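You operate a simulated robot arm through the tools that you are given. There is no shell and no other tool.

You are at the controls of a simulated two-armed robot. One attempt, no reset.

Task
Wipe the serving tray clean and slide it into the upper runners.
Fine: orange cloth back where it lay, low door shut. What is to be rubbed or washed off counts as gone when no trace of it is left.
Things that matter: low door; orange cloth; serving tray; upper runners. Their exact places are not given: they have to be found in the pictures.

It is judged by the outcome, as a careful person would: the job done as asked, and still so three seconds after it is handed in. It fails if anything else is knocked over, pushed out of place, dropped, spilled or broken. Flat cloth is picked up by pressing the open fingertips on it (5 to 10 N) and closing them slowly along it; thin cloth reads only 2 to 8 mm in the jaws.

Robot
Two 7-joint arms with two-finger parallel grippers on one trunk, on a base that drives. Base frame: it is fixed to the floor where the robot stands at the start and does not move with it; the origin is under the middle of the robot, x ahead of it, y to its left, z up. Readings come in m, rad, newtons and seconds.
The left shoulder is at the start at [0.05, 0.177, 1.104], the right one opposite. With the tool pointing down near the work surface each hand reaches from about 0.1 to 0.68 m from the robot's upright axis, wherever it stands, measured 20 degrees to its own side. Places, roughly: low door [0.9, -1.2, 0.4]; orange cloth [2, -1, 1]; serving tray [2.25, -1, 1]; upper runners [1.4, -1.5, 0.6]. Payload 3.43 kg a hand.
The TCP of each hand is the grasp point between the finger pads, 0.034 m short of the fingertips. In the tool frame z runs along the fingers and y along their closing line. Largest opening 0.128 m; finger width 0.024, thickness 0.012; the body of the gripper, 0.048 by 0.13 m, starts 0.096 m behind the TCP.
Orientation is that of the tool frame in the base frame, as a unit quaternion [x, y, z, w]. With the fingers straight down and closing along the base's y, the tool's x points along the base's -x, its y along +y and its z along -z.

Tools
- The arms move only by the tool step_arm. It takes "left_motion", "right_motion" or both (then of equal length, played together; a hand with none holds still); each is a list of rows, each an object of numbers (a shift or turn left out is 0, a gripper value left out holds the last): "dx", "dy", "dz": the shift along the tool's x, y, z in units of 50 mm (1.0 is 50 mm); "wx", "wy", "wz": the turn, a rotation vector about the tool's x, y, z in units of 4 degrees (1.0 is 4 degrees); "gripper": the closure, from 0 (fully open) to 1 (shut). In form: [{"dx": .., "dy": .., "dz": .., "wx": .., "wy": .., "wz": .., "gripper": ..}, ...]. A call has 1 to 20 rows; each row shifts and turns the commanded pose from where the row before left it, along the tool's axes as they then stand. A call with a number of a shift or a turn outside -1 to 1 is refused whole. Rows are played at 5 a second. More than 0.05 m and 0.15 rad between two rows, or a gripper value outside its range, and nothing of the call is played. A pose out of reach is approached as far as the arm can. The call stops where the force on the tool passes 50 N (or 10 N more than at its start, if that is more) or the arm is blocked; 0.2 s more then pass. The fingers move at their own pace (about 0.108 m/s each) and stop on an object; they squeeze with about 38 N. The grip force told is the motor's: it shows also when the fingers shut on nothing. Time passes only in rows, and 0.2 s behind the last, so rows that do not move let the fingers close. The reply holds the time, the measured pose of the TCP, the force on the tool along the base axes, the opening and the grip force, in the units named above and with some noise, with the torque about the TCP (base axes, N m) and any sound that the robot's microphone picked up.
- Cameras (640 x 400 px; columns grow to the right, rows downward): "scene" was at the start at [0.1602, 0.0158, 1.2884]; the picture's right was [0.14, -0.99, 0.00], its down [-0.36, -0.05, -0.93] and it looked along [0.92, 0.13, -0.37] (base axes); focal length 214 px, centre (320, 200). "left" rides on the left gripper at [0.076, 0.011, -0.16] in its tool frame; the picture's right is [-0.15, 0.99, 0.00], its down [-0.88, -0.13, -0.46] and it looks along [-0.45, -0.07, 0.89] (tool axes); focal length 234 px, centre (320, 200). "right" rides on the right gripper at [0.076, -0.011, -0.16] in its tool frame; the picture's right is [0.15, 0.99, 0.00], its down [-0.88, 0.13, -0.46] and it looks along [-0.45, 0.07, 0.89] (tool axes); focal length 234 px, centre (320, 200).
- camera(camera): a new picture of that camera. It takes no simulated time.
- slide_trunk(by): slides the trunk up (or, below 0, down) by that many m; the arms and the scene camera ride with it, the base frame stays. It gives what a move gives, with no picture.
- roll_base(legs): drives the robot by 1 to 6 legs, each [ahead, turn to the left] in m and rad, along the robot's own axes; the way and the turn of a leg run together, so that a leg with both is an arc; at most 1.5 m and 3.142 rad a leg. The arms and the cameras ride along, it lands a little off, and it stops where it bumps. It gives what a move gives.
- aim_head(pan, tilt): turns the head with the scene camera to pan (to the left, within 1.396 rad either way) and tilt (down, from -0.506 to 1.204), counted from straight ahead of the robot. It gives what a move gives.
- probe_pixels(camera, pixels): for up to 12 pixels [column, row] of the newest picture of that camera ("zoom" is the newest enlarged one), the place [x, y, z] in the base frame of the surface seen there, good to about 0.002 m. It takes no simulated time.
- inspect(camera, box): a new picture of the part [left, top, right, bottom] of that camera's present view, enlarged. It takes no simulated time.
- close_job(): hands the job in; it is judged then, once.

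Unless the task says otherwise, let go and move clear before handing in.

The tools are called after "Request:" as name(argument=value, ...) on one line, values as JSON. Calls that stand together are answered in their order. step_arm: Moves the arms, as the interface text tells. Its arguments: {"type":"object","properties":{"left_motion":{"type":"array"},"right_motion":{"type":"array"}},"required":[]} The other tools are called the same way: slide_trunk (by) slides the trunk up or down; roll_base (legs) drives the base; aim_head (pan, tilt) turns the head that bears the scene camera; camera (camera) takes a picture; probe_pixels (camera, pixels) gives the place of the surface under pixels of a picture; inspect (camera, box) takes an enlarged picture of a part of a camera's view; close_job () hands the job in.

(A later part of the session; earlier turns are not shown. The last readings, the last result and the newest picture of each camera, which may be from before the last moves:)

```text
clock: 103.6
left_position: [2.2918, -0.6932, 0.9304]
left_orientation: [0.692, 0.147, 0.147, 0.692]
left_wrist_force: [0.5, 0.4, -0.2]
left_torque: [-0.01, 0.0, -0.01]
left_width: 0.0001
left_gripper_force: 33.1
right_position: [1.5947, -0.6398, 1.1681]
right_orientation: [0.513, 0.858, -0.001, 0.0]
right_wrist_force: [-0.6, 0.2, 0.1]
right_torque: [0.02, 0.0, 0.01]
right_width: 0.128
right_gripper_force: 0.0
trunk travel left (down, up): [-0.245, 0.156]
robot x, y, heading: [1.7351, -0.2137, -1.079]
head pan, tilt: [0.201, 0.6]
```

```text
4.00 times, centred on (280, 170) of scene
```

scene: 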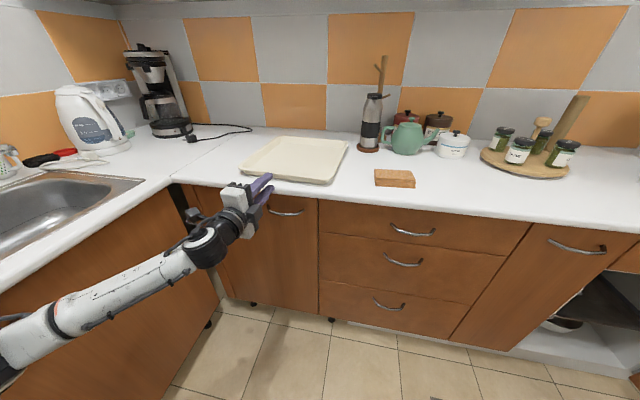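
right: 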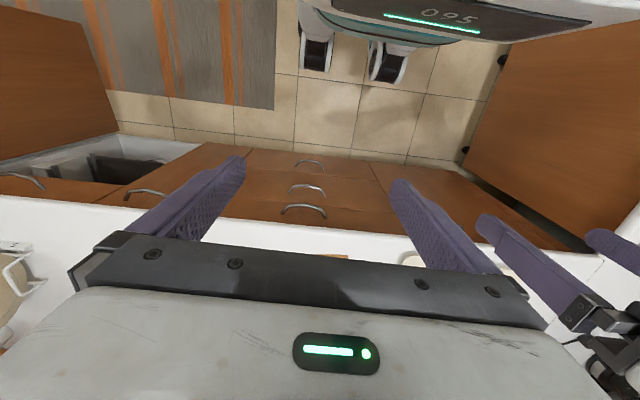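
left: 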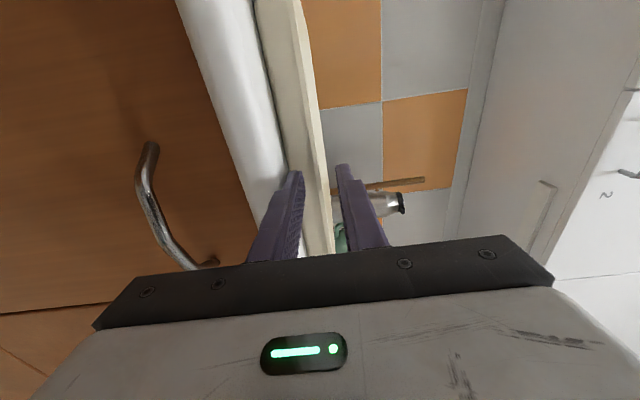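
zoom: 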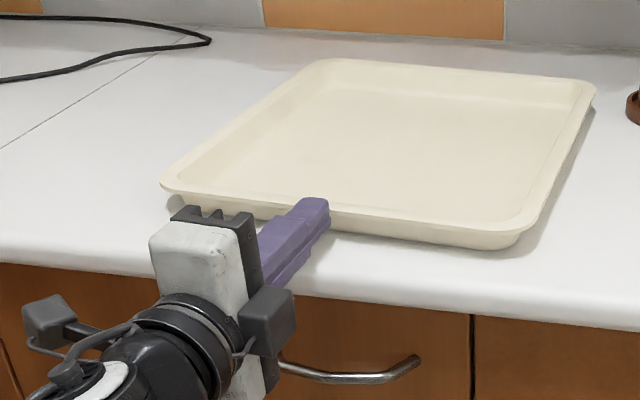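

The fingers shut completely (0.1 mm) — the flange was squeezed out and the tray slid back slightly; a 15 mm overlap isn't enough. I re-measure the tray, back off and lift the hand; then I'll drag the tray out with a hooked, downward-tilted hand.

Request:
probe_pixels(camera="zoom", pixels=[[380, 221], [440, 231], [490, 236], [230, 202], [200, 197], [545, 190], [570, 140], [450, 70], [380, 63], [300, 75], [235, 125]])

Request:
step_arm(left_motion=[{"dz": -0.5}, {"dz": -0.5}, {"dy": 0.8}, {"dy": 0.8}, {"dy": 0.8}, {}])

Request:
step_arm(left_motion=[{"wx": 1}, {"wx": 1}, {"wx": 1}, {"wx": 1}, {"wx": 1}, {"wx": 1}, {"wx": 1}, {"wx": 1}, {"wx": 1}, {"wx": 1}, {"wx": 1}, {"wx": 1}, {"wx": 0.5}, {}])

Request:
camera(camera="scene")

Request:
camera(camera="left")

```text
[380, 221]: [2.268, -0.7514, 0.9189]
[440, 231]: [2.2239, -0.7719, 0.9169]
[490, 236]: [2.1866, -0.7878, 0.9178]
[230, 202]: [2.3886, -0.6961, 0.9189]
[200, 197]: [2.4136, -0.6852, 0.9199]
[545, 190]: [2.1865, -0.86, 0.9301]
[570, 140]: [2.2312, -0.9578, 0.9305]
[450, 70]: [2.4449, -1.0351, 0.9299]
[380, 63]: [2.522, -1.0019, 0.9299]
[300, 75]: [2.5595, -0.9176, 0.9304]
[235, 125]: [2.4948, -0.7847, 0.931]
```

```text
clock: 105.0
left_position: [2.2704, -0.6471, 1.0484]
left_orientation: [0.691, 0.148, 0.147, 0.692]
left_wrist_force: [0.0, 0.5, -0.7]
left_torque: [0.01, -0.01, 0.0]
left_width: 0.0
left_gripper_force: 33.5
right_position: [1.5946, -0.6401, 1.1681]
right_orientation: [0.514, 0.858, 0.001, 0.0]
right_wrist_force: [0.0, 0.3, -0.2]
right_torque: [-0.01, 0.01, -0.03]
right_width: 0.128
right_gripper_force: 0.1
trunk travel left (down, up): [-0.245, 0.156]
robot x, y, heading: [1.7333, -0.212, -1.075]
head pan, tilt: [0.201, 0.6]
```

```text
clock: 108.0
left_position: [2.2713, -0.6471, 1.0479]
left_orientation: [0.919, 0.197, 0.071, 0.335]
left_wrist_force: [-0.3, -0.8, 0.5]
left_torque: [-0.01, 0.0, 0.01]
left_width: 0.0
left_gripper_force: 33.5
right_position: [1.5936, -0.6393, 1.1669]
right_orientation: [0.513, 0.858, 0.0, 0.0]
right_wrist_force: [0.2, 0.0, -0.4]
right_torque: [-0.02, -0.01, -0.01]
right_width: 0.1281
right_gripper_force: 0.1
trunk travel left (down, up): [-0.245, 0.156]
robot x, y, heading: [1.7349, -0.214, -1.08]
head pan, tilt: [0.201, 0.6]
```

```text
taken
```

scene: 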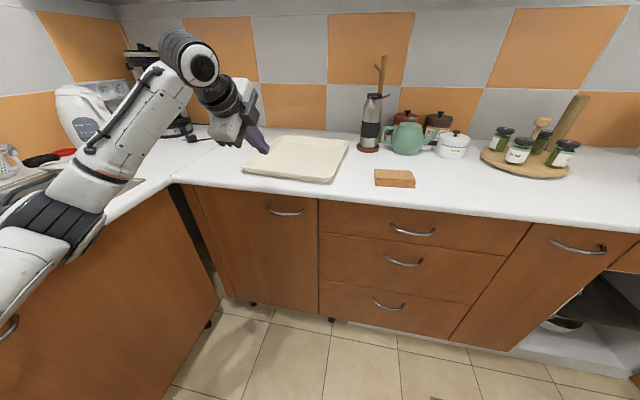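

```text
taken
```

left: 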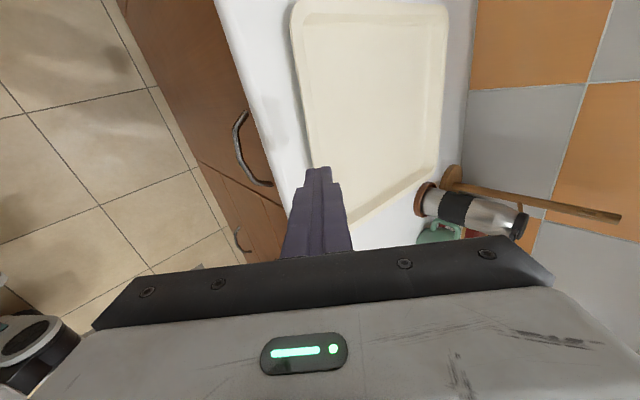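

The tray slid about 9 mm back (near rim now v≈1.600 along its axis, i.e. near edge middle about [2.30,-0.72]) and the hand now points 50° down, closed. I move over the near rim and lower the tips just inside the tray to hook it.

Request:
step_arm(left_motion=[{"dz": 0.476, "dy": 0.567}, {"dz": 0.476, "dy": 0.567}, {"dz": 0.476, "dy": 0.567}, {"dz": 0.511, "dy": -0.429}, {"dz": 0.511, "dy": -0.429}, {"dz": 0.511, "dy": -0.429}, {}])

Request:
camera(camera="scene")

Request:
camera(camera="left")

```text
clock: 109.6
left_position: [2.3168, -0.7492, 0.9498]
left_orientation: [0.919, 0.196, 0.071, 0.335]
left_wrist_force: [-0.6, -0.7, 0.2]
left_torque: [0.0, -0.03, -0.01]
left_width: 0.0
left_gripper_force: 33.4
right_position: [1.5947, -0.6397, 1.1686]
right_orientation: [0.513, 0.859, 0.0, 0.0]
right_wrist_force: [-0.1, 0.0, -0.4]
right_torque: [0.01, -0.01, 0.01]
right_width: 0.1278
right_gripper_force: 0.0
trunk travel left (down, up): [-0.245, 0.156]
robot x, y, heading: [1.7332, -0.2087, -1.076]
head pan, tilt: [0.201, 0.6]
```

```text
taken
```

scene: 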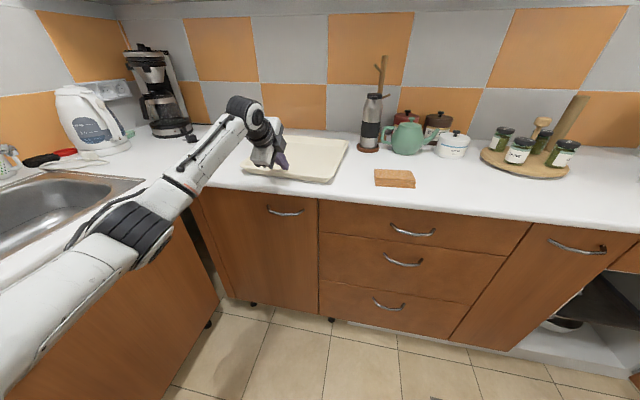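

```text
taken
```

left: 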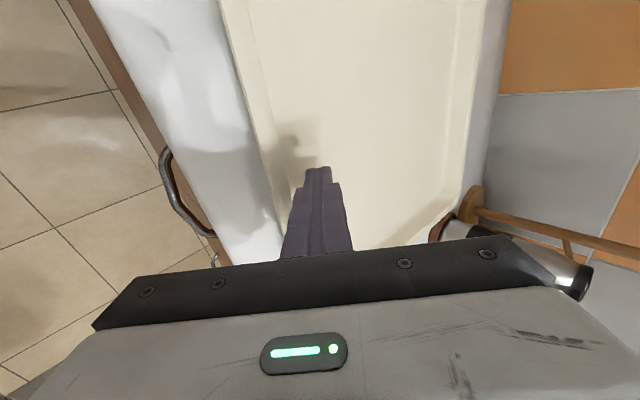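

The tips are inside the near wall, about 8 mm above the floor. I lower them the rest and begin pulling the tray toward me.

Request:
step_arm(left_motion=[{"dz": 0.11, "dy": -0.092}, {}, {"dz": -0.257, "dy": -0.306}, {"dz": -0.257, "dy": -0.306}, {"dz": -0.257, "dy": -0.306}, {}])

Request:
inspect(camera="scene", box=[200, 110, 360, 210])

Request:
camera(camera="left")

```text
clock: 111.0
left_position: [2.2921, -0.6949, 0.9422]
left_orientation: [0.919, 0.196, 0.071, 0.336]
left_wrist_force: [-0.2, -0.9, 2.8]
left_torque: [0.01, -0.03, -0.03]
left_width: 0.0
left_gripper_force: 32.9
right_position: [1.5938, -0.6409, 1.1674]
right_orientation: [0.513, 0.859, 0.0, 0.001]
right_wrist_force: [-0.8, -0.5, -0.4]
right_torque: [0.0, -0.02, 0.0]
right_width: 0.1283
right_gripper_force: 0.0
trunk travel left (down, up): [-0.245, 0.156]
robot x, y, heading: [1.7306, -0.2124, -1.069]
head pan, tilt: [0.201, 0.6]
```

```text
4.00 times, centred on (280, 160) of scene
```

zoom: 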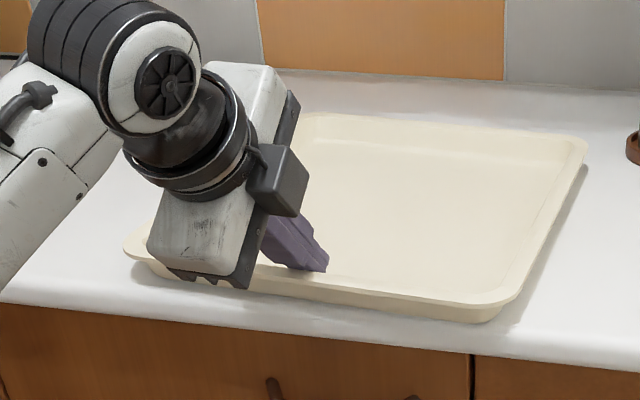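

```text
taken
```

left: 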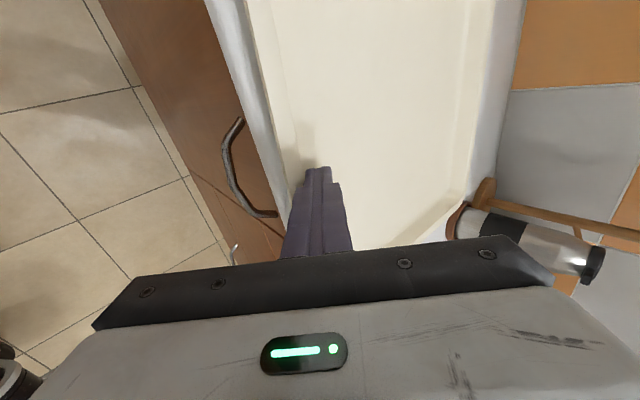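

The hook holds: the tray's near edge has come to the counter edge with hardly any force. I pull another 95 mm so it overhangs enough for a deep grip.

Request:
step_arm(left_motion=[{"dz": -0.244, "dy": -0.291}, {"dz": -0.244, "dy": -0.291}, {"dz": -0.244, "dy": -0.291}, {"dz": -0.244, "dy": -0.291}, {"dz": -0.244, "dy": -0.291}, {}])

Request:
camera(camera="scene")

Request:
inspect(camera="scene", box=[200, 120, 360, 220])

```text
clock: 112.4
left_position: [2.2523, -0.6074, 0.9417]
left_orientation: [0.919, 0.197, 0.071, 0.334]
left_wrist_force: [0.5, -1.0, 1.7]
left_torque: [0.02, -0.03, -0.02]
left_width: 0.0
left_gripper_force: 32.6
right_position: [1.5946, -0.6406, 1.1671]
right_orientation: [0.513, 0.858, 0.001, 0.001]
right_wrist_force: [-0.3, -0.6, 0.3]
right_torque: [0.01, 0.01, -0.05]
right_width: 0.1279
right_gripper_force: 0.0
trunk travel left (down, up): [-0.245, 0.156]
robot x, y, heading: [1.7332, -0.2143, -1.075]
head pan, tilt: [0.201, 0.6]
```

```text
taken
```

scene: 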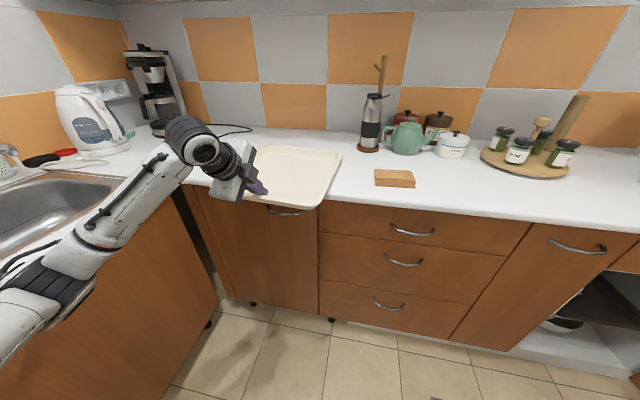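

```text
4.00 times, centred on (280, 170) of scene
```

zoom: 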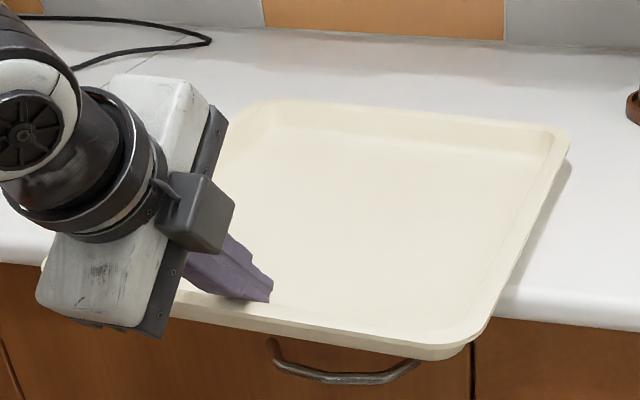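

The tray now overhangs the counter edge (near edge at zoom y≈340, counter edge ≈300). I lift the hand clear, draw back and turn it level again, then measure the tray.

Request:
step_arm(left_motion=[{"dz": -0.511, "dy": 0.429}, {"dz": -0.511, "dy": 0.429}, {"dz": -0.511, "dy": 0.429}, {"dz": -0.257, "dy": -0.306}, {}])

Request:
camera(camera="left")

Request:
inspect(camera="scene", box=[200, 120, 360, 220])

```text
clock: 113.6
left_position: [2.2444, -0.5872, 1.0424]
left_orientation: [0.919, 0.197, 0.071, 0.335]
left_wrist_force: [-0.4, -0.7, 0.3]
left_torque: [0.01, -0.01, -0.01]
left_width: 0.0
left_gripper_force: 33.3
right_position: [1.5947, -0.6389, 1.1686]
right_orientation: [0.512, 0.859, 0.0, 0.001]
right_wrist_force: [0.1, 0.0, -1.1]
right_torque: [0.03, -0.02, 0.0]
right_width: 0.1283
right_gripper_force: 0.1
trunk travel left (down, up): [-0.245, 0.156]
robot x, y, heading: [1.7331, -0.2137, -1.071]
head pan, tilt: [0.201, 0.6]
```

```text
taken
```

left: 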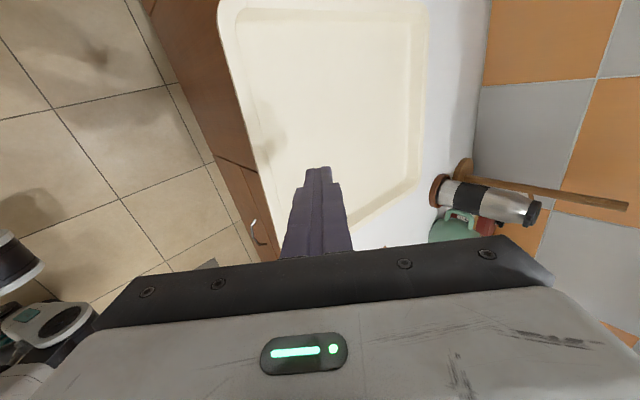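

```text
4.00 times, centred on (280, 170) of scene
```

zoom: 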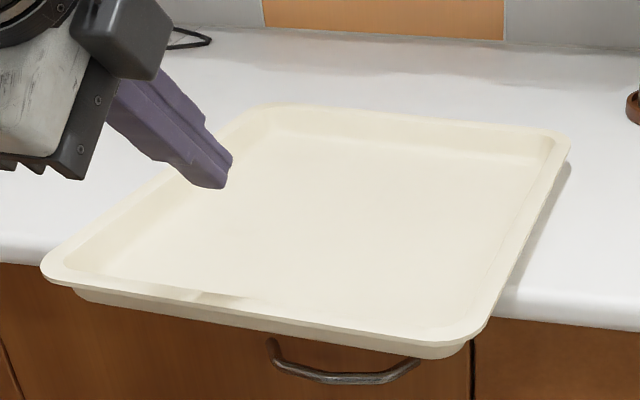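

Whole tray visible now: I probe rim points on all sides.

Request:
probe_pixels(camera="zoom", pixels=[[100, 281], [180, 298], [260, 314], [340, 330], [400, 338], [505, 275], [535, 215], [555, 175], [360, 113], [450, 121], [120, 208], [90, 230]])

Request:
step_arm(left_motion=[{"wx": -1, "dz": -0.3}, {"wx": -1, "dz": -0.3}, {"wx": -1}, {"wx": -1}, {"wx": -1}, {"wx": -1}, {"wx": -1}, {"wx": -1}, {"wx": -1}, {"wx": -1}, {"wx": -1}, {"wx": -1}, {"wx": -0.5}, {}])

```text
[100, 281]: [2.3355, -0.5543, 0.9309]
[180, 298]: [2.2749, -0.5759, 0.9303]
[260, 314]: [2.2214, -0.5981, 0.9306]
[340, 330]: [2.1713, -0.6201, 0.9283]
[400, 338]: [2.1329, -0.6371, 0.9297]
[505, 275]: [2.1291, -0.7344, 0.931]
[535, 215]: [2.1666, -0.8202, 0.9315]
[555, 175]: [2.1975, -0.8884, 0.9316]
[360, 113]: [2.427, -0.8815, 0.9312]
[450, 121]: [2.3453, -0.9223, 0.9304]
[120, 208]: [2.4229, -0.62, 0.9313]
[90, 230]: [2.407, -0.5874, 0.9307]
```

```text
clock: 116.6
left_position: [2.2374, -0.5695, 1.0636]
left_orientation: [0.691, 0.148, 0.147, 0.692]
left_wrist_force: [-1.0, 0.4, -0.3]
left_torque: [0.0, 0.02, 0.02]
left_width: 0.0
left_gripper_force: 32.9
right_position: [1.5949, -0.6398, 1.1676]
right_orientation: [0.513, 0.858, 0.0, -0.001]
right_wrist_force: [-0.6, -0.7, -0.3]
right_torque: [-0.01, -0.02, 0.02]
right_width: 0.1278
right_gripper_force: 0.1
trunk travel left (down, up): [-0.245, 0.156]
robot x, y, heading: [1.733, -0.212, -1.075]
head pan, tilt: [0.201, 0.6]
```

Tray now: near edge middle [2.244,-0.590], edge angle 22.6°, overhanging the counter edge by 0.10 m. I back the base 0.08 m for arm room, trim the yaw, and set the jaws to 56 mm.

Request:
roll_base(legs=[[-0.08, 0]])

Request:
step_arm(left_motion=[{"wy": -0.4, "gripper": 0.5625}, {}])

```text
clock: 117.7
left_position: [2.198, -0.4973, 1.0643]
left_orientation: [0.69, 0.149, 0.148, 0.692]
left_wrist_force: [0.0, 0.0, 1.7]
left_torque: [0.0, -0.02, 0.01]
left_width: 0.0
left_gripper_force: 32.9
right_position: [1.5577, -0.5682, 1.1687]
right_orientation: [0.512, 0.859, 0.001, 0.0]
right_wrist_force: [0.0, 0.6, -0.7]
right_torque: [-0.01, -0.02, 0.0]
right_width: 0.1281
right_gripper_force: 0.1
trunk travel left (down, up): [-0.245, 0.156]
robot x, y, heading: [1.6951, -0.141, -1.075]
head pan, tilt: [0.201, 0.6]
```

```text
clock: 118.3
left_position: [2.1991, -0.4997, 1.0637]
left_orientation: [0.693, 0.139, 0.139, 0.694]
left_wrist_force: [-0.2, 0.5, 0.5]
left_torque: [-0.03, -0.02, 0.01]
left_width: 0.0559
left_gripper_force: 0.0
right_position: [1.557, -0.5687, 1.1684]
right_orientation: [0.512, 0.859, 0.001, 0.0]
right_wrist_force: [0.8, -0.1, 0.0]
right_torque: [-0.02, -0.01, 0.03]
right_width: 0.1278
right_gripper_force: 0.1
trunk travel left (down, up): [-0.245, 0.156]
robot x, y, heading: [1.6947, -0.1434, -1.076]
head pan, tilt: [0.201, 0.6]
```

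Yaw now matches the tray. I lower to z≈0.916 and advance to just before the tray edge, then look.

Request:
step_arm(left_motion=[{"dy": -0.98, "dx": 0.13}, {"dy": -0.99}, {"dy": -0.99}, {"dz": 0.72}, {}])

Request:
camera(camera="left")

Request:
inspect(camera="scene", box=[200, 120, 360, 220])

```text
clock: 119.5
left_position: [2.2175, -0.5296, 0.9151]
left_orientation: [0.693, 0.139, 0.138, 0.693]
left_wrist_force: [0.4, -0.3, 0.5]
left_torque: [-0.03, 0.0, -0.01]
left_width: 0.0562
left_gripper_force: 0.0
right_position: [1.5574, -0.5685, 1.1677]
right_orientation: [0.512, 0.859, 0.001, 0.0]
right_wrist_force: [-0.2, -0.6, 0.3]
right_torque: [0.0, -0.01, 0.0]
right_width: 0.1281
right_gripper_force: 0.0
trunk travel left (down, up): [-0.245, 0.156]
robot x, y, heading: [1.6967, -0.147, -1.076]
head pan, tilt: [0.201, 0.6]
```

```text
taken
```

left: 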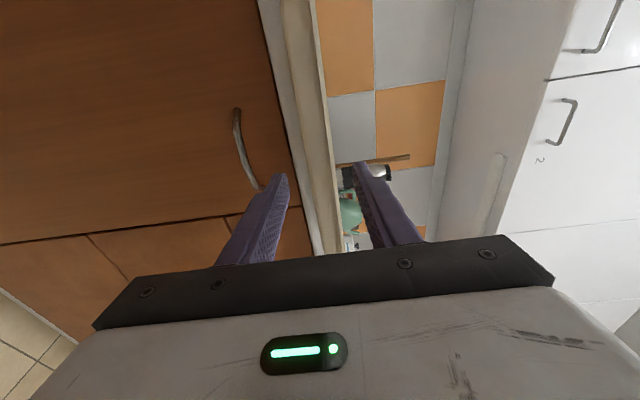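

```text
4.00 times, centred on (280, 170) of scene
```

zoom: 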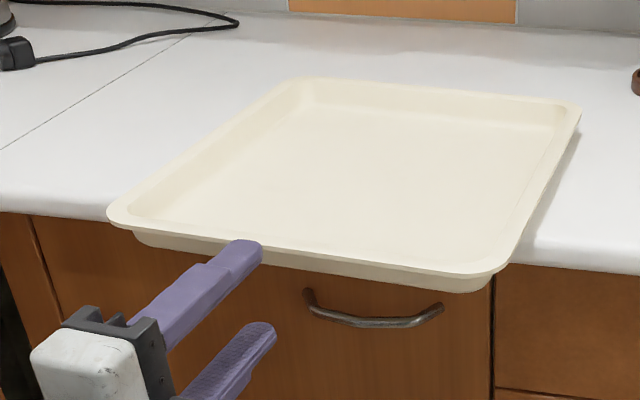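

The fingers straddle the tray's near edge: upper above the rim, lower below the bottom. I check where the cabinet handle (zoom 310–440,290–325) is relative to the lower finger before going in.

Request:
probe_pixels(camera="zoom", pixels=[[310, 300], [370, 318], [435, 312], [240, 262], [150, 235], [255, 335], [250, 250]])

Request:
step_arm(left_motion=[{"dz": 0.5}, {"dz": 0.5}, {}])

Request:
inspect(camera="scene", box=[200, 120, 360, 220])

```text
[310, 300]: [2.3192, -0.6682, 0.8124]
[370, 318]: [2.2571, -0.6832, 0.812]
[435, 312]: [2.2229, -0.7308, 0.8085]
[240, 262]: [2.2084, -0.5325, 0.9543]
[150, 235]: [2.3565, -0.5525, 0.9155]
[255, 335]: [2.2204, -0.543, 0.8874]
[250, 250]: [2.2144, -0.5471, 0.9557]
```

```text
clock: 120.3
left_position: [2.2374, -0.5741, 0.9143]
left_orientation: [0.693, 0.139, 0.137, 0.694]
left_wrist_force: [0.0, 0.0, -0.1]
left_torque: [-0.02, 0.0, 0.01]
left_width: 0.0562
left_gripper_force: 0.1
right_position: [1.5558, -0.5679, 1.1674]
right_orientation: [0.512, 0.859, 0.0, -0.001]
right_wrist_force: [-0.4, 0.2, 0.4]
right_torque: [0.01, -0.01, -0.01]
right_width: 0.1278
right_gripper_force: 0.0
trunk travel left (down, up): [-0.245, 0.156]
robot x, y, heading: [1.6919, -0.1398, -1.08]
head pan, tilt: [0.201, 0.6]
```

```text
4.00 times, centred on (280, 170) of scene
```

zoom: 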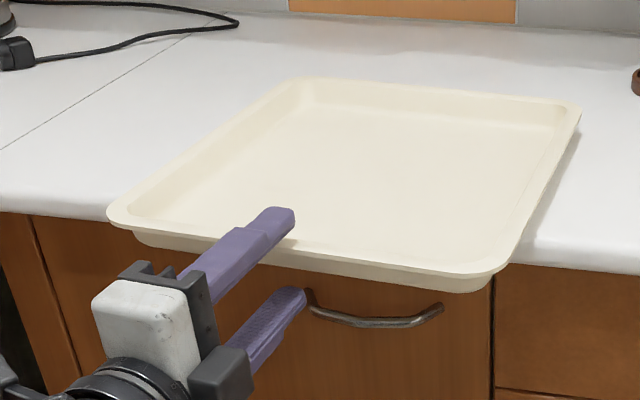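

The handle is at z 0.81, six centimetres below the lower finger. I advance the last 65 mm so about 83 mm of finger lies over and under the tray.

Request:
step_arm(left_motion=[{"dz": 0.45}, {"dz": 0.45}, {"dz": 0.38}, {}])

Request:
inspect(camera="scene", box=[200, 120, 360, 220])

Request:
camera(camera="left")

```text
clock: 121.3
left_position: [2.2621, -0.6332, 0.9148]
left_orientation: [0.692, 0.14, 0.138, 0.694]
left_wrist_force: [-0.1, 0.4, 0.3]
left_torque: [0.01, 0.0, -0.02]
left_width: 0.0561
left_gripper_force: 0.0
right_position: [1.5561, -0.569, 1.1674]
right_orientation: [0.512, 0.859, 0.001, 0.0]
right_wrist_force: [-0.4, -0.2, -0.4]
right_torque: [0.01, -0.04, 0.0]
right_width: 0.1278
right_gripper_force: 0.0
trunk travel left (down, up): [-0.245, 0.156]
robot x, y, heading: [1.697, -0.1405, -1.074]
head pan, tilt: [0.201, 0.6]
```

```text
4.00 times, centred on (280, 170) of scene
```

zoom: 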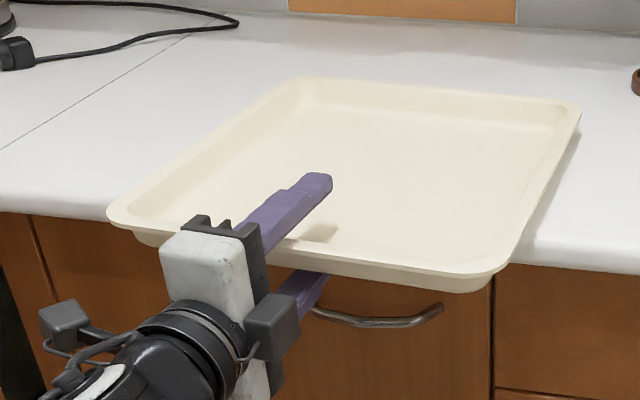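

```text
taken
```

left: 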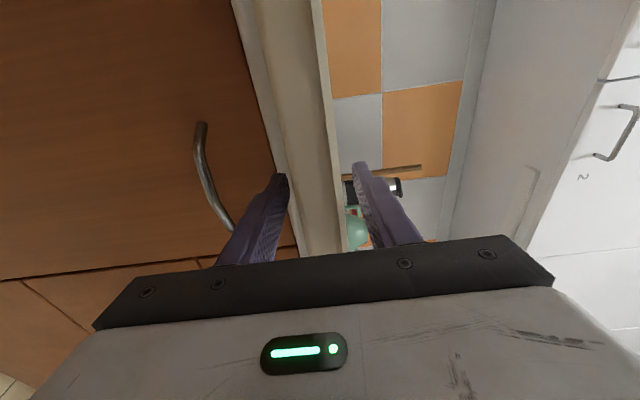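

The fingers reach well over and under the near edge, close to its middle. I close slowly.

Request:
step_arm(left_motion=[{"gripper": 0.65}, {"gripper": 0.7}, {"gripper": 0.74}, {"gripper": 0.78}, {"gripper": 0.82}, {"gripper": 0.86}, {}])

Request:
inspect(camera="scene", box=[200, 120, 360, 220])

```text
clock: 122.9
left_position: [2.2606, -0.633, 0.9144]
left_orientation: [0.694, 0.139, 0.138, 0.693]
left_wrist_force: [-0.9, 0.8, -0.4]
left_torque: [0.32, -0.09, -0.02]
left_width: 0.0295
left_gripper_force: 37.8
right_position: [1.5569, -0.5677, 1.1681]
right_orientation: [0.512, 0.859, 0.001, 0.0]
right_wrist_force: [0.1, 0.1, -0.5]
right_torque: [0.03, 0.01, 0.01]
right_width: 0.1281
right_gripper_force: 0.0
trunk travel left (down, up): [-0.245, 0.156]
robot x, y, heading: [1.6922, -0.14, -1.074]
head pan, tilt: [0.201, 0.6]
```

```text
4.00 times, centred on (280, 170) of scene
```

zoom: 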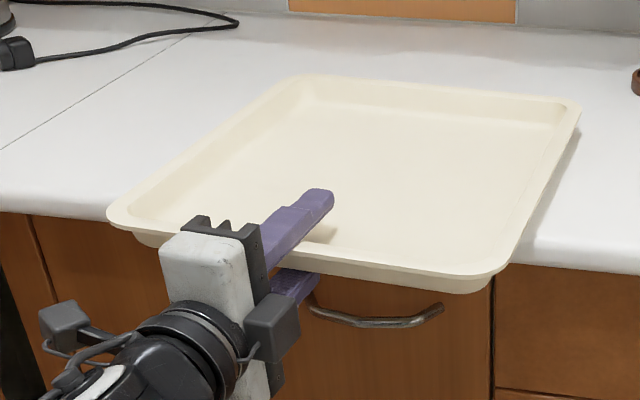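

The jaws stopped at 29.5 mm with 38 N on the tray. I lift 4 cm to test the hold.

Request:
step_arm(left_motion=[{"dy": 0.2}, {"dy": 0.3}, {"dy": 0.3}, {}])

Request:
inspect(camera="scene", box=[200, 100, 380, 220])

```text
clock: 123.9
left_position: [2.2612, -0.6323, 0.9556]
left_orientation: [0.693, 0.139, 0.138, 0.693]
left_wrist_force: [-0.1, -0.3, -3.0]
left_torque: [0.34, 0.12, 0.02]
left_width: 0.0294
left_gripper_force: 38.0
right_position: [1.5555, -0.5685, 1.1679]
right_orientation: [0.512, 0.859, 0.0, 0.0]
right_wrist_force: [0.4, 0.2, 0.3]
right_torque: [0.01, 0.0, 0.02]
right_width: 0.1278
right_gripper_force: 0.2
trunk travel left (down, up): [-0.245, 0.156]
robot x, y, heading: [1.6949, -0.1415, -1.08]
head pan, tilt: [0.201, 0.6]
```

```text
3.33 times, centred on (290, 160) of scene
```

zoom: 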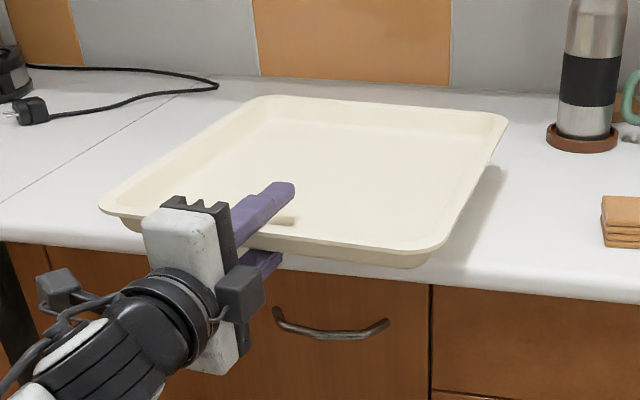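

The tray is off the counter and level, weight about 3 N, grip firm. I raise it well above the counter items with arm and trunk before driving.

Request:
step_arm(left_motion=[{"dy": 0.4}, {"dy": 0.4}, {"dy": 0.4}, {"dy": 0.4}, {}])

Request:
slide_trunk(by=0.12)

Request:
camera(camera="scene")

```text
clock: 125.1
left_position: [2.2632, -0.6344, 1.0356]
left_orientation: [0.693, 0.139, 0.138, 0.693]
left_wrist_force: [-0.1, 0.0, -2.9]
left_torque: [0.35, 0.13, 0.01]
left_width: 0.0294
left_gripper_force: 38.2
right_position: [1.5571, -0.5686, 1.1685]
right_orientation: [0.512, 0.859, 0.0, 0.0]
right_wrist_force: [-0.5, 0.0, 0.6]
right_torque: [-0.01, -0.01, 0.01]
right_width: 0.1283
right_gripper_force: 0.0
trunk travel left (down, up): [-0.245, 0.156]
robot x, y, heading: [1.6905, -0.1431, -1.072]
head pan, tilt: [0.201, 0.6]
```

```text
clock: 126.6
left_position: [2.2629, -0.6348, 1.1558]
left_orientation: [0.693, 0.139, 0.138, 0.694]
left_wrist_force: [-0.5, -0.4, -3.3]
left_torque: [0.29, 0.12, 0.02]
left_width: 0.0292
left_gripper_force: 37.5
right_position: [1.5573, -0.569, 1.2876]
right_orientation: [0.512, 0.859, 0.0, 0.0]
right_wrist_force: [0.0, 0.2, -0.4]
right_torque: [0.01, 0.03, 0.01]
right_width: 0.1278
right_gripper_force: 0.0
trunk travel left (down, up): [-0.365, 0.036]
robot x, y, heading: [1.6941, -0.1422, -1.079]
head pan, tilt: [0.201, 0.6]
```

```text
taken
```

scene: 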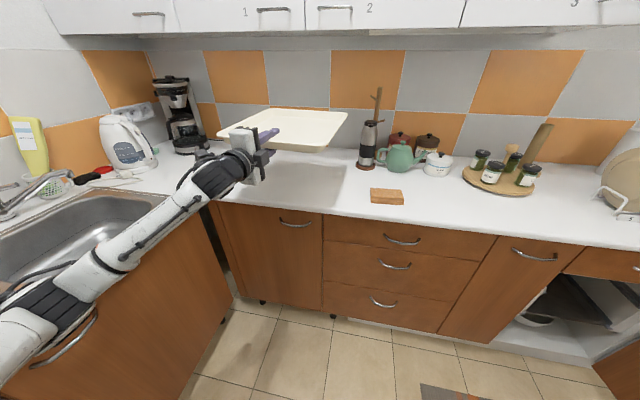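

The tray is held level well above the counter. I back off 0.2 m and turn right, away from the counter, then check.

Request:
roll_base(legs=[[-0.2, 0], [0, -0.86], [0, -0.86]])

Request:
camera(camera="scene")

```text
clock: 132.4
left_position: [1.0666, -0.5067, 1.1502]
left_orientation: [0.58, -0.409, -0.408, 0.574]
left_wrist_force: [0.5, -0.1, -2.6]
left_torque: [0.12, -0.37, 0.0]
left_width: 0.0291
left_gripper_force: 38.1
right_position: [1.1718, 0.1934, 1.2829]
right_orientation: [0.976, 0.217, 0.009, -0.004]
right_wrist_force: [0.4, -0.2, 0.0]
right_torque: [-0.02, 0.03, 0.02]
right_width: 0.128
right_gripper_force: 0.0
trunk travel left (down, up): [-0.365, 0.036]
robot x, y, heading: [1.5973, 0.0385, -2.701]
head pan, tilt: [0.201, 0.6]
stopped in leg 3: the robot was blocked; the commanded pose is now the measured one
```

```text
taken
```

scene: 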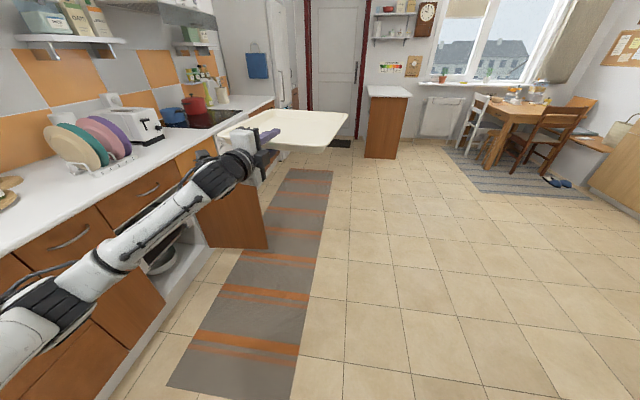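

The turn stopped at heading -2.70: something on my right side touched (right wrist reads no force, so probably the right elbow). I look to the right before moving.

Request:
aim_head(pan=-1.2, tilt=0.3)

Request:
camera(camera="scene")

Request:
camera(camera="right")

```text
clock: 133.9
left_position: [1.0671, -0.5064, 1.1508]
left_orientation: [0.579, -0.41, -0.408, 0.575]
left_wrist_force: [0.1, 0.4, -1.9]
left_torque: [0.14, -0.36, -0.01]
left_width: 0.029
left_gripper_force: 38.3
right_position: [1.1717, 0.1924, 1.2835]
right_orientation: [0.976, 0.217, 0.008, -0.004]
right_wrist_force: [0.3, 0.4, -0.8]
right_torque: [-0.01, 0.0, 0.01]
right_width: 0.1279
right_gripper_force: 0.0
trunk travel left (down, up): [-0.365, 0.036]
robot x, y, heading: [1.5974, 0.0342, -2.703]
head pan, tilt: [-1.201, 0.3]
```

```text
taken
```

scene: 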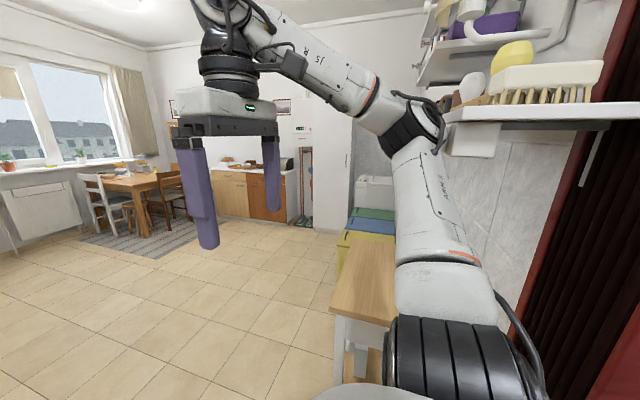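

```text
taken
```

right: 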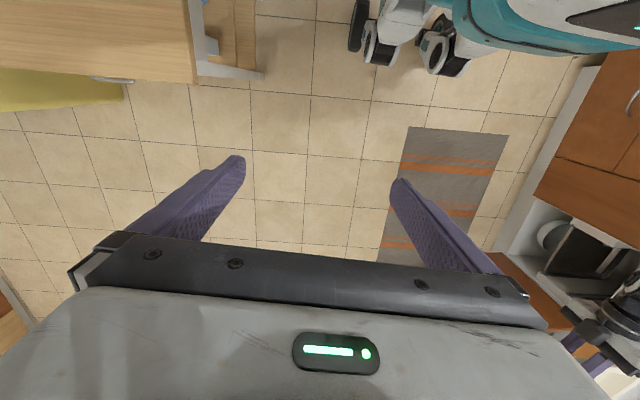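

The right elbow at (410,120) has come against the end of the wall shelf carrying brushes (440–610,70–125). I turn back left a little to free it and check that nothing on the shelf moved.

Request:
roll_base(legs=[[0, 0.2]])

Request:
camera(camera="scene")

Request:
inspect(camera="scene", box=[400, 0, 640, 150])

```text
clock: 135.1
left_position: [1.1892, -0.597, 1.1552]
left_orientation: [0.614, -0.349, -0.35, 0.615]
left_wrist_force: [0.3, 0.1, -2.4]
left_torque: [0.18, -0.31, -0.01]
left_width: 0.0292
left_gripper_force: 38.3
right_position: [1.1542, 0.1098, 1.2859]
right_orientation: [0.95, 0.313, 0.005, -0.003]
right_wrist_force: [0.6, -0.4, 0.3]
right_torque: [0.05, 0.0, 0.01]
right_width: 0.1279
right_gripper_force: 0.1
trunk travel left (down, up): [-0.365, 0.036]
robot x, y, heading: [1.5982, 0.0338, -2.502]
head pan, tilt: [-1.201, 0.3]
```

```text
taken
```

scene: 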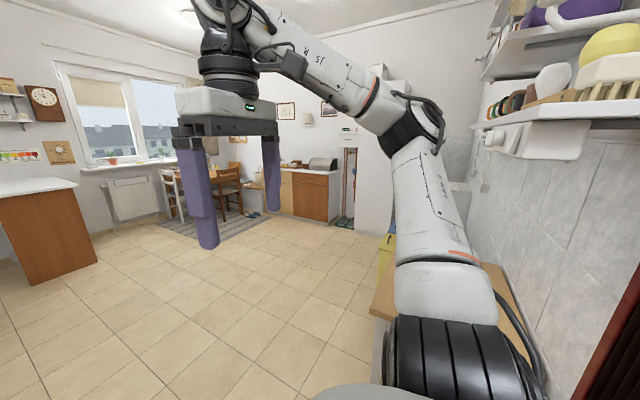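

```text
2.67 times, centred on (520, 75) of scene
```

zoom: 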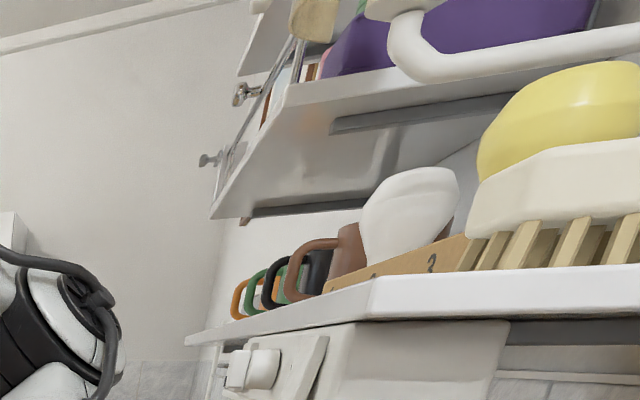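

The elbow is free and the shelf items are in place. To make the load compact for turning, I draw the tray in and toward my middle, and line its yaw up with my heading.

Request:
step_arm(left_motion=[{"dz": -0.6, "dx": -0.5, "wy": 0.3}, {"dz": -0.6, "dx": -0.5, "wy": 0.3}, {"dz": -0.6, "dx": -0.5, "wy": 0.3}, {"dz": -0.6, "dx": -0.5, "wy": 0.3}, {"dz": -0.6, "dx": -0.5, "wy": 0.2}, {}])

Request:
aim_head(pan=0.1, tilt=0.6)

Request:
camera(camera="scene")

```text
clock: 136.5
left_position: [1.2463, -0.4099, 1.1571]
left_orientation: [0.632, -0.318, -0.319, 0.631]
left_wrist_force: [0.0, 0.1, -2.3]
left_torque: [0.23, -0.25, 0.02]
left_width: 0.0294
left_gripper_force: 37.9
right_position: [1.1532, 0.1096, 1.2857]
right_orientation: [0.95, 0.313, 0.004, -0.002]
right_wrist_force: [0.3, -0.8, -1.2]
right_torque: [0.01, 0.0, 0.01]
right_width: 0.128
right_gripper_force: 0.1
trunk travel left (down, up): [-0.365, 0.036]
robot x, y, heading: [1.5975, 0.0358, -2.5]
head pan, tilt: [-1.201, 0.3]
```

```text
clock: 137.9
left_position: [1.2462, -0.4106, 1.1567]
left_orientation: [0.631, -0.319, -0.32, 0.63]
left_wrist_force: [0.8, 0.2, -3.0]
left_torque: [0.23, -0.29, 0.02]
left_width: 0.0293
left_gripper_force: 38.2
right_position: [1.1546, 0.1103, 1.2861]
right_orientation: [0.95, 0.313, 0.004, -0.003]
right_wrist_force: [0.0, -0.4, 0.0]
right_torque: [0.0, 0.01, -0.01]
right_width: 0.128
right_gripper_force: 0.0
trunk travel left (down, up): [-0.365, 0.036]
robot x, y, heading: [1.5972, 0.0362, -2.498]
head pan, tilt: [0.099, 0.6]
```

```text
taken
```

scene: 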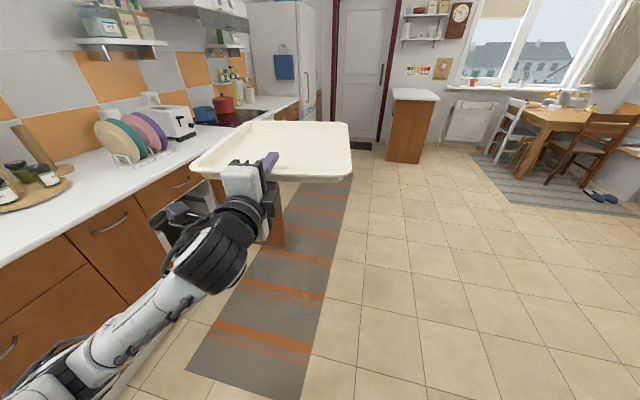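

The load is now compact (TCP 0.55 m ahead, far corners within 0.90 m). I drive along the counter at a safe distance: 0.3 m at this heading, then slightly right for 0.55 m.

Request:
roll_base(legs=[[0.3, 0], [0, -0.25], [0.55, 0]])

Request:
camera(camera="scene")

```text
clock: 143.6
left_position: [0.3973, -0.7002, 1.1577]
left_orientation: [0.588, -0.393, -0.394, 0.587]
left_wrist_force: [0.3, -0.2, -2.3]
left_torque: [0.14, -0.37, -0.02]
left_width: 0.0294
left_gripper_force: 38.1
right_position: [0.4326, -0.1726, 1.2858]
right_orientation: [0.981, 0.195, 0.004, -0.001]
right_wrist_force: [1.0, -0.1, -0.5]
right_torque: [0.01, 0.01, -0.02]
right_width: 0.1281
right_gripper_force: 0.1
trunk travel left (down, up): [-0.365, 0.036]
robot x, y, heading: [0.8445, -0.3505, -2.744]
head pan, tilt: [0.099, 0.6]
```

```text
taken
```

scene: 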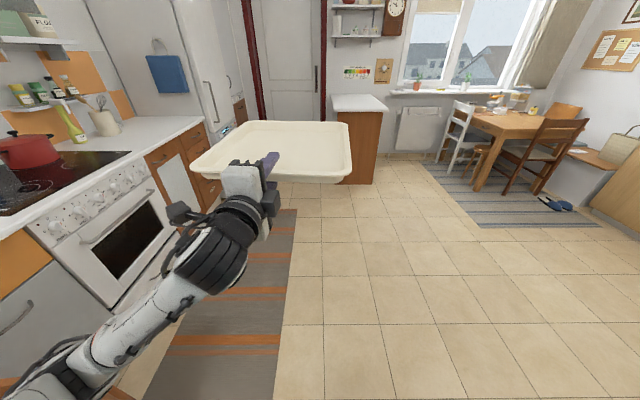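

Position u≈0.57, 0.98 m from the counter edge, tray steady. I turn left to face the cabinet.

Request:
roll_base(legs=[[0, 0.9], [0, 0.775]])

Request:
aim_head(pan=0.0, tilt=0.6)

Request:
camera(camera="scene")

```text
clock: 148.4
left_position: [1.2364, -0.7643, 1.1583]
left_orientation: [0.686, 0.173, 0.172, 0.686]
left_wrist_force: [-0.2, 0.1, -3.1]
left_torque: [0.31, 0.18, -0.02]
left_width: 0.0292
left_gripper_force: 38.3
right_position: [0.7092, -0.7817, 1.2853]
right_orientation: [0.512, 0.859, 0.002, -0.005]
right_wrist_force: [0.3, 0.1, 0.0]
right_torque: [0.0, -0.02, -0.03]
right_width: 0.1281
right_gripper_force: 0.1
trunk travel left (down, up): [-0.365, 0.036]
robot x, y, heading: [0.8465, -0.3498, -1.074]
head pan, tilt: [0.099, 0.6]
```

```text
clock: 149.1
left_position: [1.2366, -0.7637, 1.1582]
left_orientation: [0.686, 0.173, 0.172, 0.686]
left_wrist_force: [-0.4, -0.1, -1.8]
left_torque: [0.33, 0.15, 0.0]
left_width: 0.0292
left_gripper_force: 37.9
right_position: [0.709, -0.7826, 1.2853]
right_orientation: [0.512, 0.859, 0.002, -0.004]
right_wrist_force: [0.4, 0.4, 0.1]
right_torque: [-0.02, -0.02, -0.02]
right_width: 0.1281
right_gripper_force: 0.1
trunk travel left (down, up): [-0.365, 0.036]
robot x, y, heading: [0.8475, -0.3517, -1.074]
head pan, tilt: [0.0, 0.6]
```

```text
taken
```

scene: 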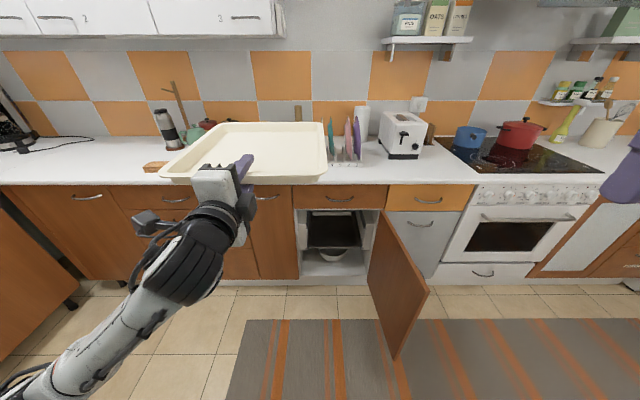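

I'm square to the cabinet (heading -1.074) with the tray to the left of it at z 1.16. Nothing is beneath, so I lower the trunk to bring the tray down to runner level.

Request:
slide_trunk(by=-0.35)

Request:
aim_head(pan=0.0, tilt=0.5)

Request:
camera(camera="scene")

```text
clock: 152.5
left_position: [1.2369, -0.7645, 0.8077]
left_orientation: [0.686, 0.172, 0.171, 0.686]
left_wrist_force: [1.0, 0.0, -3.4]
left_torque: [0.29, 0.22, 0.0]
left_width: 0.0294
left_gripper_force: 38.9
right_position: [0.7083, -0.7814, 0.9364]
right_orientation: [0.513, 0.859, 0.002, -0.004]
right_wrist_force: [-0.7, -0.3, 0.7]
right_torque: [0.06, 0.0, 0.0]
right_width: 0.1279
right_gripper_force: 0.0
trunk travel left (down, up): [-0.015, 0.386]
robot x, y, heading: [0.8463, -0.3522, -1.069]
head pan, tilt: [0.0, 0.6]
```

```text
clock: 153.2
left_position: [1.2364, -0.7637, 0.8081]
left_orientation: [0.686, 0.174, 0.172, 0.686]
left_wrist_force: [0.3, -0.3, -1.7]
left_torque: [0.33, 0.15, 0.01]
left_width: 0.0293
left_gripper_force: 38.0
right_position: [0.7085, -0.7818, 0.9362]
right_orientation: [0.512, 0.859, 0.002, -0.004]
right_wrist_force: [-0.2, 0.4, 0.3]
right_torque: [-0.02, 0.02, 0.01]
right_width: 0.128
right_gripper_force: 0.0
trunk travel left (down, up): [-0.015, 0.386]
robot x, y, heading: [0.8472, -0.3517, -1.075]
head pan, tilt: [0.0, 0.499]
```

```text
taken
```

scene: 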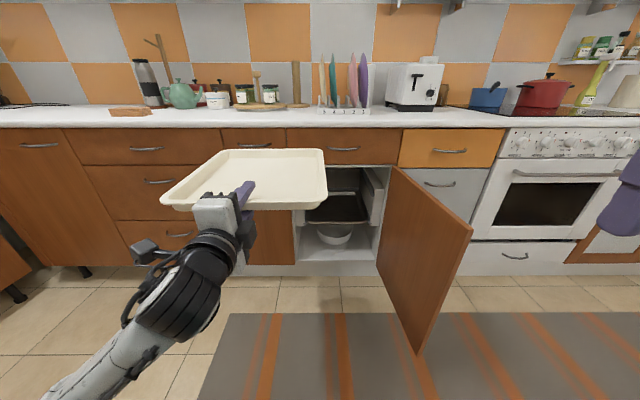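

Tray at z≈0.81 beside the opening. I enlarge it to measure its yaw, tilt and centre relative to the hand.

Request:
inspect(camera="scene", box=[150, 130, 342, 250])

Request:
probe_pixels(camera="zoom", pixels=[[80, 240], [120, 245], [380, 252], [480, 255], [550, 250], [585, 230], [583, 170], [578, 100], [500, 67], [400, 66], [150, 160], [100, 195]])

```text
3.33 times, centred on (246, 190) of scene
```

zoom: 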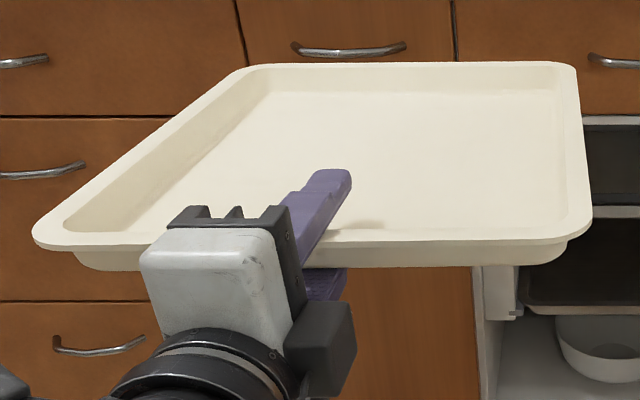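

```text
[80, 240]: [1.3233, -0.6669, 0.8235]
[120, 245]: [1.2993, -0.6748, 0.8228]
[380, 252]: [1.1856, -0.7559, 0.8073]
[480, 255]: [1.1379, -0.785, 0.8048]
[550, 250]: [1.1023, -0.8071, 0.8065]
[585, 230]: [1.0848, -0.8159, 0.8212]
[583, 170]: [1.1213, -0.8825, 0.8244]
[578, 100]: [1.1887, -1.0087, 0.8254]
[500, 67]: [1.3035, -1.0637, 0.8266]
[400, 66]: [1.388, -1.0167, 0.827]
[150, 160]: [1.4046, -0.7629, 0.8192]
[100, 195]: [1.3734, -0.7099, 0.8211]
```

Tray yaw matches the cabinet within half a degree, its centre is 3 mm left of the TCP, and its far edge is 0.296 m ahead of the TCP. I lower the arm to z≈0.605, then shift right to line up with the opening (u 0.479).

Request:
step_arm(left_motion=[{"dy": -0.8}, {"dy": -0.8}, {"dy": -0.8}, {"dy": -0.8}, {"dy": -0.86}, {}])

Request:
step_arm(left_motion=[{"dx": -0.8}, {"dx": -0.8}, {"dx": -0.8}, {"dx": -0.8}, {"dx": -0.8}, {"dx": -0.82}, {}])

Request:
camera(camera="scene")

```text
clock: 154.6
left_position: [1.2383, -0.7633, 0.6041]
left_orientation: [0.686, 0.173, 0.172, 0.686]
left_wrist_force: [-0.4, 0.4, -3.2]
left_torque: [0.3, 0.2, -0.01]
left_width: 0.0293
left_gripper_force: 37.6
right_position: [0.7089, -0.7807, 0.9346]
right_orientation: [0.512, 0.859, 0.002, -0.005]
right_wrist_force: [0.3, 0.0, 0.1]
right_torque: [0.0, 0.01, 0.0]
right_width: 0.1281
right_gripper_force: 0.1
trunk travel left (down, up): [-0.015, 0.386]
robot x, y, heading: [0.8432, -0.3511, -1.072]
head pan, tilt: [0.0, 0.499]
```

```text
clock: 155.3
left_position: [1.2059, -0.7832, 0.6049]
left_orientation: [0.68, 0.109, 0.254, 0.679]
left_wrist_force: [0.1, -0.1, -3.2]
left_torque: [0.34, 0.21, -0.02]
left_width: 0.0293
left_gripper_force: 38.6
right_position: [0.7026, -0.778, 0.9386]
right_orientation: [0.512, 0.859, 0.002, 0.001]
right_wrist_force: [0.5, -0.4, 0.2]
right_torque: [-0.02, 0.0, 0.01]
right_width: 0.1281
right_gripper_force: 0.1
trunk travel left (down, up): [-0.015, 0.386]
robot x, y, heading: [0.8456, -0.3532, -1.075]
head pan, tilt: [0.0, 0.499]
stopped in row 3 (left hand): the arm was blocked; the commanded pose is now the measured one
```

```text
taken
```

scene: 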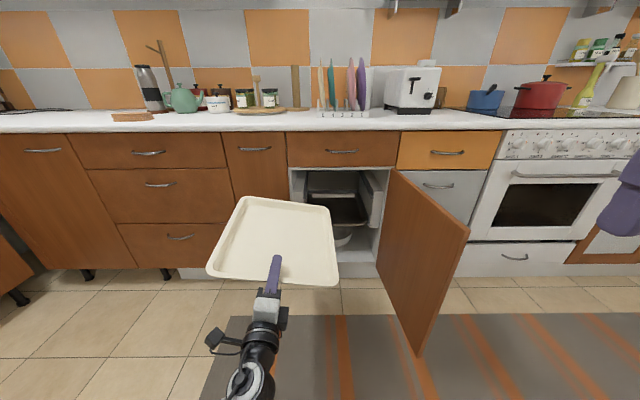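

The arm jammed part-way (elbow against my body when reaching across low and close) and the hand rolled about 11°; the tray is still held (29.3 mm, 38 N). I move back left and level the hand again.

Request:
step_arm(left_motion=[{"dx": 0.5}, {"dx": 0.4, "wz": -0.95}, {"wz": -0.95}, {"wz": -0.95, "wx": 0.37}, {"wx": 0.37}, {}])

Request:
camera(camera="scene")

```text
clock: 156.7
left_position: [1.2455, -0.7652, 0.594]
left_orientation: [0.692, 0.184, 0.178, 0.675]
left_wrist_force: [-0.5, 0.8, -2.6]
left_torque: [0.31, 0.18, 0.0]
left_width: 0.0293
left_gripper_force: 37.6
right_position: [0.7083, -0.7819, 0.9362]
right_orientation: [0.511, 0.859, 0.001, -0.004]
right_wrist_force: [-0.6, 0.0, -0.3]
right_torque: [0.01, -0.02, 0.04]
right_width: 0.1282
right_gripper_force: 0.1
trunk travel left (down, up): [-0.015, 0.386]
robot x, y, heading: [0.8463, -0.3547, -1.073]
head pan, tilt: [0.0, 0.499]
```

```text
taken
```

scene: 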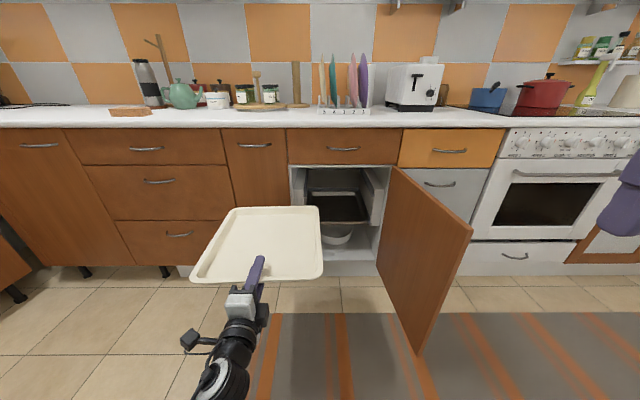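

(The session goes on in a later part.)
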